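You operate a simulated robot arm through the tools that you are given. There is no shell and no other tool. Be economical: measure what you need, move in short steps, check, and stop when the job is done.

Carry out the task below with a simulated robot arm. There is one attempt and no reset: what you move stays moved.

JOB
Put the round brass block and the blue spacer in the red crate.
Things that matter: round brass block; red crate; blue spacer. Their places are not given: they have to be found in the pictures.

Only the result counts: the job must be done as asked and must still hold three seconds after the hand-in. Knocking over, shifting, dropping, spilling or breaking anything else fails it.

ROBOT AND FRAMES
A 6-joint arm with a two-finger parallel gripper, fixed in place. Base frame: the origin is at the foot of the arm, x ahead of it, y to its left, z up; the work surface is at about z = 0.86. Lengths are in m, angles in degrees, forces in N, time in s.
With the tool pointing down near the work surface it reaches from about 0.26 to 0.68 m from the base axis. Its first joint turns from -66.0 to 66.0 degrees. Payload 2.9 kg.
The tool frame sits at the grasp point between the pads (the TCP): z along the fingers, y along the line on which they close. The tips reach 0.03 m beyond it. Largest opening 0.11 m; finger width 0.02, thickness 0.01; the body of the gripper, 0.048 by 0.112 m, starts 0.055 m behind the TCP.
Orientation is that of the tool frame in the base frame, as a unit quaternion [x, y, z, w]. With the fingers straight down and closing along the base's y, the tool's x points along the base's -x, its y along +y and its z along -z.

CONTROLS
- The arm moves only by the tool move_arm. Its argument "series" is a list of rows, each an object of numbers (a shift or turn left out is 0, a gripper value left out holds the last): "dx", "dy", "dz": the shift along the tool's x, y, z in m; "rx", "ry", "rz": the turn, a rotation vector about the tool's x, y, z in degrees; "fingers": the gripper command, from -1 (shut) to 1 (fully open), values between in proportion. In form: [{"dx": .., "dy": .., "dz": .., "rx": .., "ry": .., "rz": .., "fingers": ..}, ...]. A call has 1 to 10 rows; each row shifts and turns the commanded pose from where the row before left it, along the tool's axes as they then stand. Rows are played at 5 a second. More than 0.05 m and 8.6 degrees between two rows, or a gripper value outside its range, and nothing of the call is played. Where a pose cannot be reached the arm comes as near as it can. A force on the tool above 40 N (or 10 N above the force at the start of the call, whichever is more), or a blocked arm, ends the call early, and 0.2 s more pass. The fingers move at their own pace (about 0.108 m/s each) and stop on an object; they squeeze with about 43 N. The grip force told is the motor's: it shows also when the fingers shut on nothing. Time passes only in rows, and 0.2 s behind the last, so rows that do not move let the fingers close. The reply holds the time, the measured pose of the TCP, the force on the tool along the base axes, the opening and the grip force, in the units named above and with some noise.
- Cameras (640 x 400 px; columns grow to the right, rows downward): "scene" is fixed at [0.0741, 0.424, 1.4018]; the picture's right is [-0.81, -0.59, 0.00], its down [-0.24, 0.33, -0.91] and it looks along [0.54, -0.73, -0.41] (base axes); focal length 338 px, centre (320, 200). "wrist" rides on the gripper at [-0.036, 0, -0.057] in the tool frame; the picture's right is [0.00, -1.00, 0.00], its down [0.97, 0.00, -0.24] and it looks along [0.24, 0.00, 0.97] (tool axes); focal length 218 px, centre (320, 200).
- snapshot(camera): a new picture of that camera. No time passes.
- point_at(camera, pixels): there is no depth. For up to 12 entries [column, row, z] of the newest picture of that camera ("zoom" is the newest enlarged one), the place [x, y] in the base frame at which the ray of that pixel passes the height z, good to about 0.002 m. No time passes.
- enlarge(camera, box): a new picture of the part [left, top, right, bottom] of that camera's present view, enlarged. No time passes.
- finish_job(): hands the job in; it is judged then, once.

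Keep the steps short. Do not move on a guess: measure, check each grasp and each placing, and mend mistakes. In all there are 60 turns and 20 pictures (those below and enlarged ones count). Leave the gripper open and the arm clear of the work at the hand-in unless told otherwise, and finish with a single line.

The tools are called after "Request:" by a JSON object that holds its "method" and its "body". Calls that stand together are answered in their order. move_arm: Moves the arm, as the interface text tells. Its arguments: {"type":"object","properties":{"series":{"type":"array"}},"required":["series"]} The other tools are called the same way: snapshot (camera) takes a picture; point_at (camera, pixels) gives the place at which the rays of pixels pass given heights; enlarge (camera, box) takes an enlarged picture of a part of a camera's view; finish_job () hands the job in.

At the start:

```text
time_s: 0.0
eef_pos: [0.3783, -0.1752, 1.1737]
tool_rot: [0.0, 1.0, 0.0, 0.0]
contact_force: [0.2, 0.1, -0.1]
opening: 0.11
finger_force: 0.0
```

scene: 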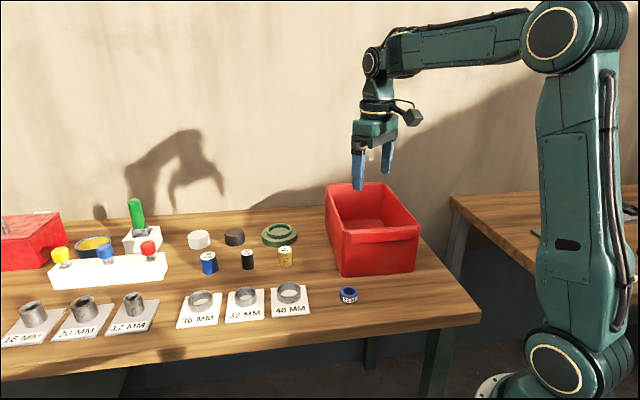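
wrist: 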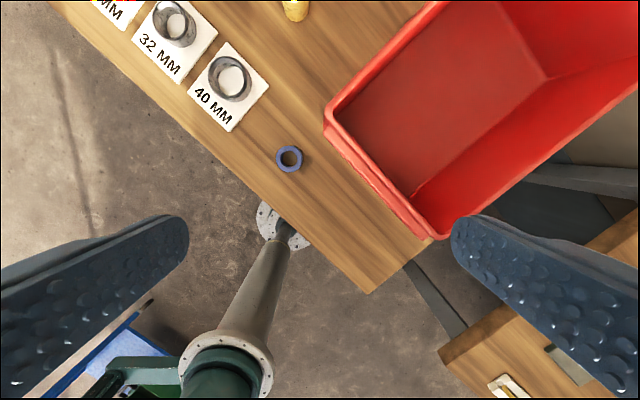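

I see a blue ring at scene (348,295), a yellow/brass cylinder at (285,257) and the red crate at (372,230). I'll enlarge that area to make sure which items they are.

Request:
{"method": "enlarge", "body": {"camera": "scene", "box": [170, 180, 430, 342]}}

Request:
{"method": "point_at", "body": {"camera": "wrist", "pixels": [[289, 158, 0.88], [289, 158, 0.86], [274, 158, 0.87], [304, 158, 0.87], [289, 172, 0.87], [289, 144, 0.87], [325, 115, 0.97], [432, 238, 0.97], [640, 90, 0.97], [440, 5, 0.97], [295, 10, 0.9]]}}

Request:
{"method": "point_at", "body": {"camera": "scene", "pixels": [[348, 302, 0.86], [348, 291, 0.88], [285, 267, 0.86], [285, 248, 0.9], [343, 276, 0.86], [412, 271, 0.86], [343, 237, 0.97], [420, 232, 0.97], [383, 184, 0.97], [326, 187, 0.97]]}}

```text
2.46 times, centred on (300, 261) of scene
```

zoom: 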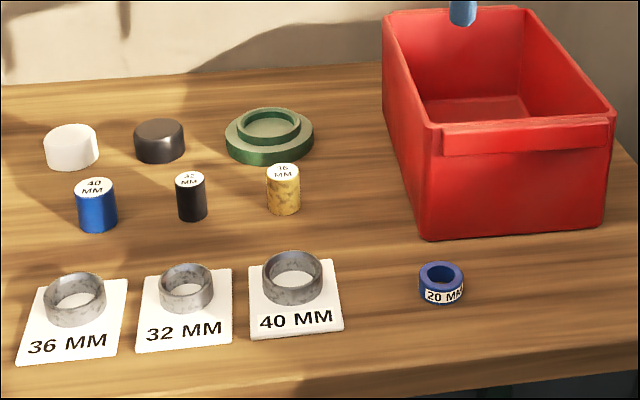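

```text
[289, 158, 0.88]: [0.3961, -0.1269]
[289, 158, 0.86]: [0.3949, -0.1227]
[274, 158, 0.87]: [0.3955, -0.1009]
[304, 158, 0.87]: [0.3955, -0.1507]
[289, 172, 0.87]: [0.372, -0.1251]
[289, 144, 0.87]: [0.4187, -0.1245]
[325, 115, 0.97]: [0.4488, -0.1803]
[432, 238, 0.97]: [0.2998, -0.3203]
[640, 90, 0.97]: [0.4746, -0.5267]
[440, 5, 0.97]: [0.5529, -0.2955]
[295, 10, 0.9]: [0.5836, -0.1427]
```

```text
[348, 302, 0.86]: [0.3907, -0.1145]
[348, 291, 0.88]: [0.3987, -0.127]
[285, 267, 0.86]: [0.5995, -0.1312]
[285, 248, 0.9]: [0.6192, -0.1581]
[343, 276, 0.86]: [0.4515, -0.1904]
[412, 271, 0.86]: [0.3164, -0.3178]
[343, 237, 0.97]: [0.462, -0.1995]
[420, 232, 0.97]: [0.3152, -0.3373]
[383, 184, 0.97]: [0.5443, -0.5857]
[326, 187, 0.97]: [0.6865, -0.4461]
```

The ring labelled "20 MM" at scene (348,295) looks like the blue spacer, and the brass cylinder stands at (285,257). I'll enlarge the left part of the table in case there are similar items there.

Request:
{"method": "enlarge", "body": {"camera": "scene", "box": [0, 190, 260, 352]}}

```text
2.46 times, centred on (130, 271) of scene
```

zoom: 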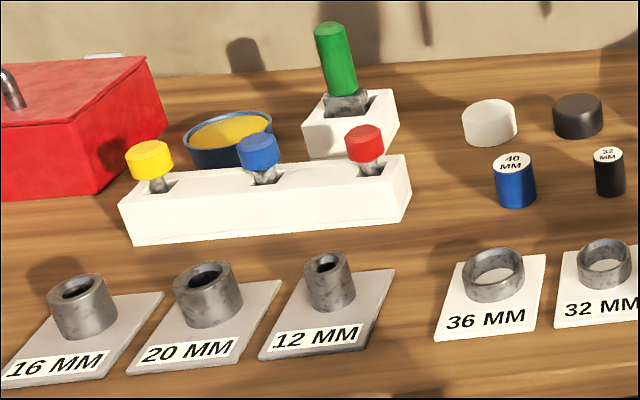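

The items are clear: the ring marked 20 MM is the blue spacer, near (0.396,-0.125), and the yellow cylinder is the brass block. I'll move above the spacer and turn about 46° so the fingers close parallel to the crate's near side. Then I'll come down to about z=1.03.

Request:
{"method": "move_arm", "body": {"series": [{"dx": -0.009, "dy": 0.025}, {"dx": -0.009, "dy": 0.025}, {"rz": 7.7, "dz": 0.02}, {"rz": 7.7, "dz": 0.025}, {"rz": 7.7, "dz": 0.025}, {"rz": 7.7, "dz": 0.025}, {"rz": 7.7, "dz": 0.025}, {"rz": 7.7, "dz": 0.02}, {}]}}

Request:
{"method": "snapshot", "body": {"camera": "wrist"}}

```text
time_s: 2.0
eef_pos: [0.3962, -0.1257, 1.0337]
tool_rot: [0.393, 0.92, 0.001, 0.0]
contact_force: [0.1, -0.4, 0.3]
opening: 0.1101
finger_force: 0.1
```

```text
15 pictures are left
```

wrist: 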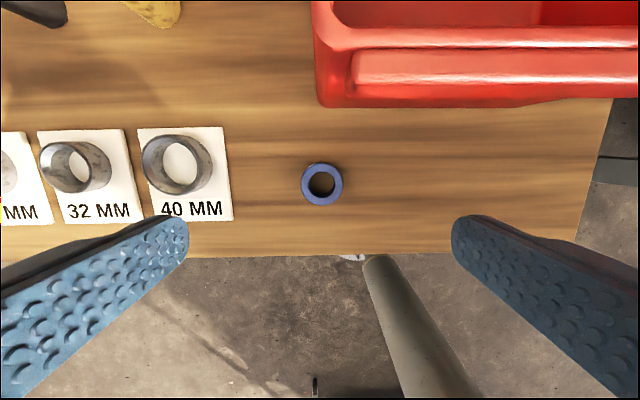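

The ring sits at wrist (322,184) with the fingers aligned to the crate's front. I'll measure the ring's centre and edges.

Request:
{"method": "point_at", "body": {"camera": "wrist", "pixels": [[322, 183, 0.88], [322, 183, 0.86], [301, 183, 0.88], [343, 183, 0.88], [322, 163, 0.88], [322, 205, 0.88], [320, 100, 0.86], [235, 185, 0.865], [315, 105, 0.88], [315, 20, 0.97], [638, 30, 0.97]]}}

Request:
{"method": "point_at", "body": {"camera": "scene", "pixels": [[348, 303, 0.86], [348, 292, 0.86], [348, 290, 0.88], [348, 293, 0.88]]}}

```text
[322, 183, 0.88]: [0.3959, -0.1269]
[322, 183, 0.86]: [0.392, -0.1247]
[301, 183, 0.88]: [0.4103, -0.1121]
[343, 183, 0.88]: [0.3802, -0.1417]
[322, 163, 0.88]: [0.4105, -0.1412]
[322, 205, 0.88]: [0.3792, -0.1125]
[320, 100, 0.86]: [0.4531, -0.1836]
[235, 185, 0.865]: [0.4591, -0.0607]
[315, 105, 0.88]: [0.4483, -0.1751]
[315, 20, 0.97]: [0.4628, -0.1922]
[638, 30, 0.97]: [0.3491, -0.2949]
```

```text
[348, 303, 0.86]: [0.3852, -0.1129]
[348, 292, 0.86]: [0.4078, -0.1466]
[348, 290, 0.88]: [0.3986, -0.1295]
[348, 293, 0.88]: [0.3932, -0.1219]
```

The spacer is about 42 mm across with its centre at (0.3955,-0.126), right under the TCP. I'll go straight down to z≈0.894, which puts the tips just above the table, and then close.

Request:
{"method": "move_arm", "body": {"series": [{"dz": 0.035}, {"dz": 0.035}, {"dz": 0.035}, {"dz": 0.025}, {"dz": 0.01}, {}, {"fingers": -1}, {"fingers": -1}, {"fingers": -1}]}}

```text
time_s: 4.0
eef_pos: [0.3973, -0.125, 0.8937]
tool_rot: [0.392, 0.92, 0.0, 0.0]
contact_force: [0.0, 0.0, -0.4]
opening: 0.0407
finger_force: 42.8
```

The grip holds at an opening of 0.0407, which fits the ring. I'll lift to about z=1.08 and move over the front half of the crate, then look.

Request:
{"method": "move_arm", "body": {"series": [{"dz": -0.045}, {"dz": -0.05}, {"dz": -0.05}, {"dz": -0.04}, {"dx": -0.032, "dy": -0.018}, {"dx": -0.04, "dy": -0.022}, {"dx": -0.04, "dy": -0.022}, {"dx": -0.04, "dy": -0.022}, {"dx": -0.038, "dy": -0.02}, {}]}}

Request:
{"method": "snapshot", "body": {"camera": "wrist"}}

Request:
{"method": "snapshot", "body": {"camera": "scene"}}

```text
time_s: 6.2
eef_pos: [0.4531, -0.334, 1.0787]
tool_rot: [0.392, 0.92, 0.0, 0.0]
contact_force: [0.3, -0.1, -1.8]
opening: 0.0407
finger_force: 43.4
```

```text
14 pictures are left
```

wrist: 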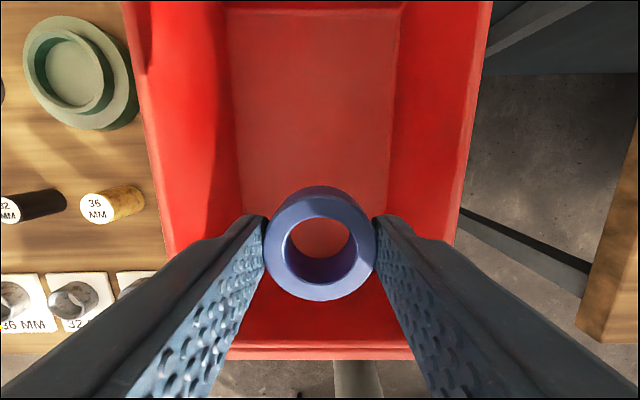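

```text
13 pictures are left
```

scene: 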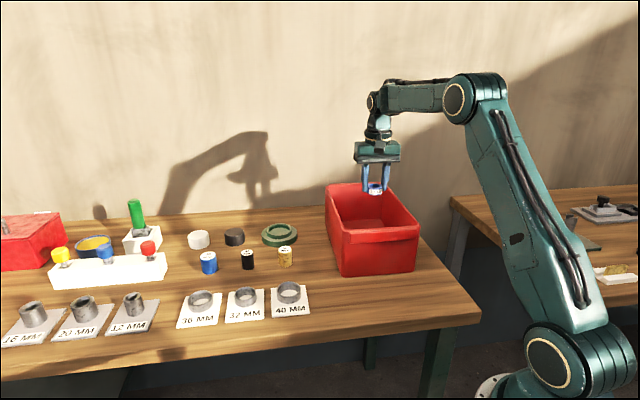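

The ring is over the inside of the crate. I'll measure the rim and floor edges to judge clearance on the way down.

Request:
{"method": "point_at", "body": {"camera": "wrist", "pixels": [[320, 345, 0.97], [160, 200, 0.97], [462, 200, 0.97], [237, 180, 0.865], [395, 180, 0.865], [315, 8, 0.865], [112, 205, 0.86], [97, 207, 0.9], [135, 205, 0.88]]}}

Request:
{"method": "point_at", "body": {"camera": "scene", "pixels": [[285, 267, 0.86], [285, 250, 0.9], [285, 250, 0.91], [278, 260, 0.87], [292, 260, 0.87], [279, 240, 0.86], [341, 228, 0.97]]}}

```text
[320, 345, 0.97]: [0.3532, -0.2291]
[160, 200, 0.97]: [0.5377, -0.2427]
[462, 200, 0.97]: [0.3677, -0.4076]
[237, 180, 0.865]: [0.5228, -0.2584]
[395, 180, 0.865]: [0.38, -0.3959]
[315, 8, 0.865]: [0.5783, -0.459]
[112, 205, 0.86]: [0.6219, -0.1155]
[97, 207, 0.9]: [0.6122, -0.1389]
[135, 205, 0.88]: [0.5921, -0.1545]
```

```text
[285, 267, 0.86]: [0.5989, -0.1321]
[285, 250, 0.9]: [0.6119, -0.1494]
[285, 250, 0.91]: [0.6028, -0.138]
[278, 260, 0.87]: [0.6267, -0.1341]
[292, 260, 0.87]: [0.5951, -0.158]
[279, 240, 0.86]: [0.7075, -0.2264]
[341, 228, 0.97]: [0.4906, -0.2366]
```

The clearance is about 0.09–0.1 m on each side. I'll lower to TCP z≈0.907, which puts the ring bottom about 1 cm above the crate floor, and open part way.

Request:
{"method": "move_arm", "body": {"series": [{"dz": 0.04}, {"dz": 0.04}, {"dz": 0.04}, {"dz": 0.035}, {"dz": 0.013}, {"dz": 0.004}, {}, {"fingers": 0.4}, {"fingers": 0.4}]}}

```text
time_s: 8.2
eef_pos: [0.4521, -0.3332, 0.9076]
tool_rot: [0.392, 0.92, 0.0, 0.0]
contact_force: [-1.0, 1.0, 0.3]
opening: 0.0768
finger_force: 0.0
```

Released. I'll rise straight up to about z=1.11 and look into the crate.

Request:
{"method": "move_arm", "body": {"series": [{"dz": -0.03}, {"dz": -0.045}, {"dz": -0.05}, {"dz": -0.05}, {"dz": -0.03}, {}]}}

Request:
{"method": "snapshot", "body": {"camera": "wrist"}}

```text
time_s: 9.6
eef_pos: [0.4523, -0.3345, 1.1117]
tool_rot: [0.392, 0.92, 0.0, 0.0]
contact_force: [0.4, -0.3, 0.0]
opening: 0.0771
finger_force: 0.1
```

```text
12 pictures are left
```

wrist: 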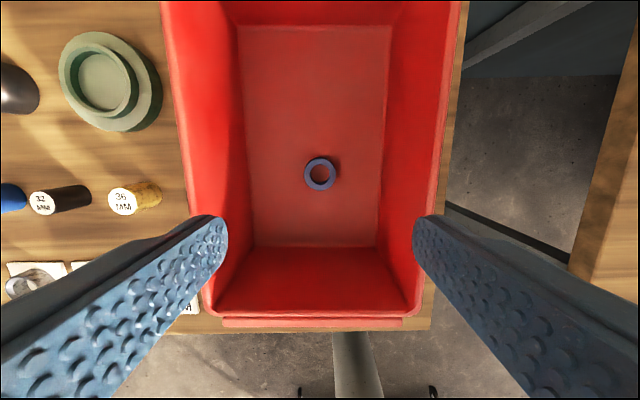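

The spacer lies flat in the crate at (320,174). Next I'll move along the row at this height to above the brass block, near (0.605,-0.14), and look again.

Request:
{"method": "move_arm", "body": {"series": [{"dx": 0.006, "dy": 0.041}, {"dx": 0.006, "dy": 0.041}, {"dx": 0.006, "dy": 0.041}, {"dx": 0.006, "dy": 0.041}, {"dx": 0.006, "dy": 0.041}, {"dx": 0.005, "dy": 0.04}, {}]}}

Request:
{"method": "snapshot", "body": {"camera": "wrist"}}

```text
time_s: 11.2
eef_pos: [0.608, -0.1406, 1.1102]
tool_rot: [0.393, 0.92, 0.0, 0.0]
contact_force: [-0.3, -0.6, -0.4]
opening: 0.0769
finger_force: 0.1
```

```text
11 pictures are left
```

wrist: 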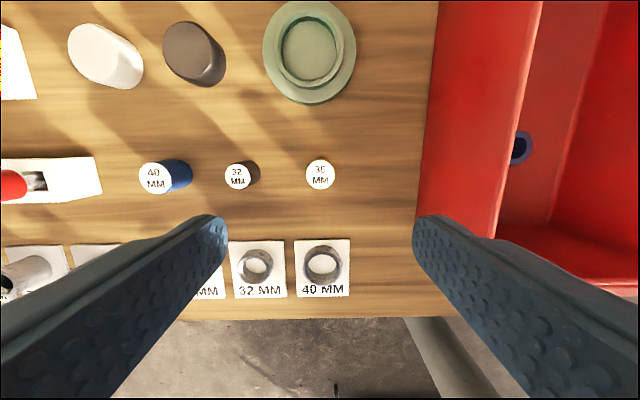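

The brass block's top is at wrist (320,174). I'll measure it at several heights from both cameras.

Request:
{"method": "point_at", "body": {"camera": "wrist", "pixels": [[320, 174, 0.86], [320, 174, 0.9], [320, 174, 0.92], [305, 174, 0.905], [335, 174, 0.905], [320, 189, 0.86], [259, 172, 0.88], [320, 105, 0.86], [323, 240, 0.87], [418, 210, 0.97]]}}

Request:
{"method": "point_at", "body": {"camera": "scene", "pixels": [[285, 250, 0.9], [285, 250, 0.905], [285, 250, 0.91], [285, 267, 0.86]]}}

```text
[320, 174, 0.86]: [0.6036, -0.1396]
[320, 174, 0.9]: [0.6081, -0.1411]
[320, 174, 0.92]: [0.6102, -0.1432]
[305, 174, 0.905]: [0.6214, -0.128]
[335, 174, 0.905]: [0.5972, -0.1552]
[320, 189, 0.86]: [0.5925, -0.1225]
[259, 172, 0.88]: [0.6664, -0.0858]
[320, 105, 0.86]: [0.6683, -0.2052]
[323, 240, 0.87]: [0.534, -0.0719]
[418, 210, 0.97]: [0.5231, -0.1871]
```

```text
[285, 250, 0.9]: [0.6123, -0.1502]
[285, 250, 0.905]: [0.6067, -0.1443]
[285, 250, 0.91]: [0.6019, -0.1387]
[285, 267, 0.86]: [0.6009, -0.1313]
```

The top is at z≈0.905, the centre at (0.608,-0.1415) and the diameter about 36 mm. With the current 77 mm opening, the neighbours (black cylinder edge ~0.08 m away, crate rim ~0.095 m) are clear. I'll go straight down to z≈0.895 and close.

Request:
{"method": "move_arm", "body": {"series": [{"dz": 0.045}, {"dz": 0.045}, {"dz": 0.045}, {"dz": 0.04}, {"dz": 0.025}, {"dz": 0.015}, {}, {"fingers": -1}, {"fingers": -1}, {"fingers": -1}]}}

```text
time_s: 13.4
eef_pos: [0.6067, -0.1399, 0.8973]
tool_rot: [0.393, 0.92, -0.001, 0.0]
contact_force: [0.2, 1.7, 0.2]
opening: 0.0348
finger_force: 42.8
```

The block is gripped at an opening of 0.0348. I'll lift to about z=1.09 first and check the grip before moving across.

Request:
{"method": "move_arm", "body": {"series": [{"dz": -0.03}, {"dz": -0.045}, {"dz": -0.045}, {"dz": -0.045}, {"dz": -0.03}, {}]}}

```text
time_s: 14.8
eef_pos: [0.6067, -0.1384, 1.0919]
tool_rot: [0.393, 0.92, -0.001, 0.0]
contact_force: [0.0, -0.2, -2.2]
opening: 0.0348
finger_force: 43.1
```

The grip is steady and I can feel the block's weight (about 2 N). Next I'll move to the deeper part of the crate, near (0.511,-0.395), about 0.085 m beyond the spacer.

Request:
{"method": "move_arm", "body": {"series": [{"dx": -0.017, "dy": -0.035}, {"dx": -0.017, "dy": -0.035}, {"dx": -0.017, "dy": -0.035}, {"dx": -0.017, "dy": -0.035}, {"dx": -0.017, "dy": -0.035}, {"dx": -0.017, "dy": -0.036}, {"dx": -0.017, "dy": -0.036}, {}]}}

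Request:
{"method": "snapshot", "body": {"camera": "wrist"}}

Request:
{"method": "snapshot", "body": {"camera": "scene"}}

```text
time_s: 16.6
eef_pos: [0.5103, -0.3862, 1.092]
tool_rot: [0.393, 0.92, 0.0, 0.001]
contact_force: [-0.1, -0.2, -1.6]
opening: 0.0349
finger_force: 42.8
out of reach, approached as far as the arm can: row 7
```

```text
10 pictures are left
```

wrist: 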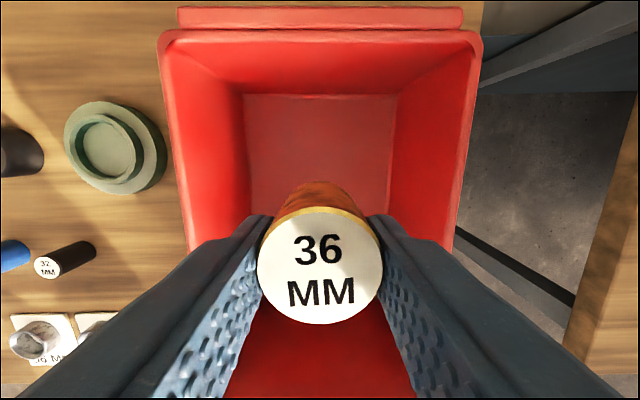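

```text
9 pictures are left
```

scene: 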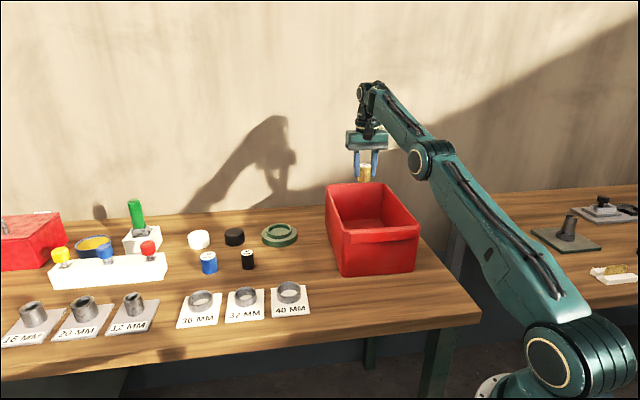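

The brass block is inside the rim at about (0.510,-0.386), roughly 0.08 m beyond the spacer. I'll lower it to TCP z≈0.910, just above the floor, and release.

Request:
{"method": "move_arm", "body": {"series": [{"dz": 0.04}, {"dz": 0.04}, {"dz": 0.04}, {"dz": 0.035}, {"dz": 0.018}, {"dz": 0.009}, {}]}}

```text
time_s: 18.2
eef_pos: [0.5109, -0.3854, 0.9124]
tool_rot: [0.393, 0.92, -0.001, 0.002]
contact_force: [0.2, 2.8, 11.3]
opening: 0.0348
finger_force: 43.3
```

There's an 11 N upward force, so the block is standing on the crate floor. I'll ease up 1 mm, open, and rise straight up.

Request:
{"method": "move_arm", "body": {"series": [{"dz": -0.001}, {"fingers": 0.4}, {"fingers": 0.4}, {}, {"dz": -0.03}, {"dz": -0.045}, {"dz": -0.05}, {"dz": -0.05}, {"dz": -0.03}, {}]}}

Request:
{"method": "snapshot", "body": {"camera": "wrist"}}

```text
time_s: 20.4
eef_pos: [0.5062, -0.3795, 1.1139]
tool_rot: [0.392, 0.92, 0.0, 0.001]
contact_force: [0.0, 0.2, 0.0]
opening: 0.0767
finger_force: 0.0
out of reach, approached as far as the arm can: row 9
```

```text
8 pictures are left
```

wrist: 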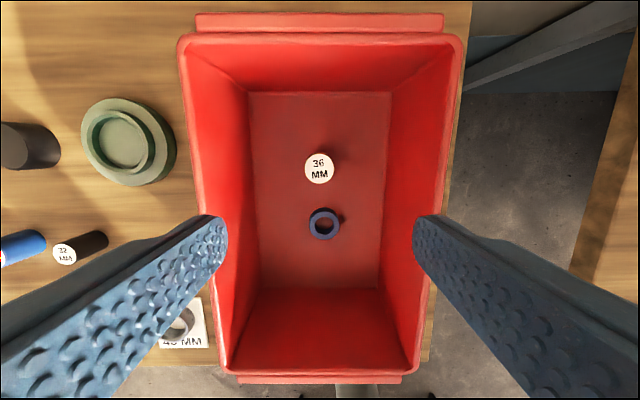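

Both pieces are resting in the crate: brass at (319,168), spacer at (324,224). I'll back the arm off toward the base, raise it, and open fully.

Request:
{"method": "move_arm", "body": {"series": [{"dx": 0.04, "fingers": 1}, {"dx": 0.045}, {"dx": 0.045, "dz": -0.01}, {"dx": 0.03, "dz": -0.03}, {"dz": -0.03}, {}]}}

Request:
{"method": "snapshot", "body": {"camera": "scene"}}

```text
time_s: 21.8
eef_pos: [0.3935, -0.2657, 1.1843]
tool_rot: [0.392, 0.92, 0.0, 0.0]
contact_force: [-0.4, -0.5, -0.6]
opening: 0.1099
finger_force: 0.0
```

```text
7 pictures are left
```

scene: 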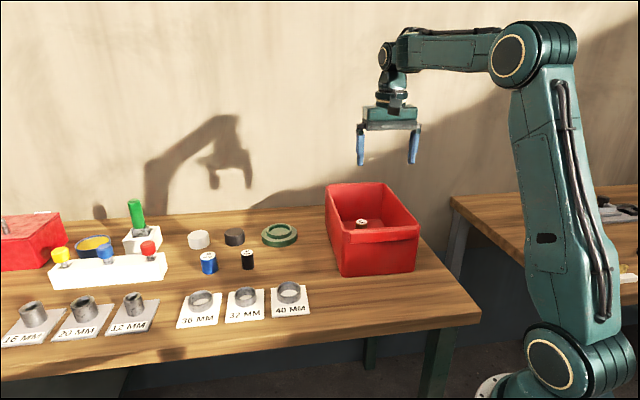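

Everything else is in its place, the gripper is open and the arm is clear, so I'm handing in.

Request:
{"method": "finish_job", "body": {}}

```text
The job is handed in.
```

The round brass block and the blue spacer are both in the red crate, and nothing else on the table was moved.
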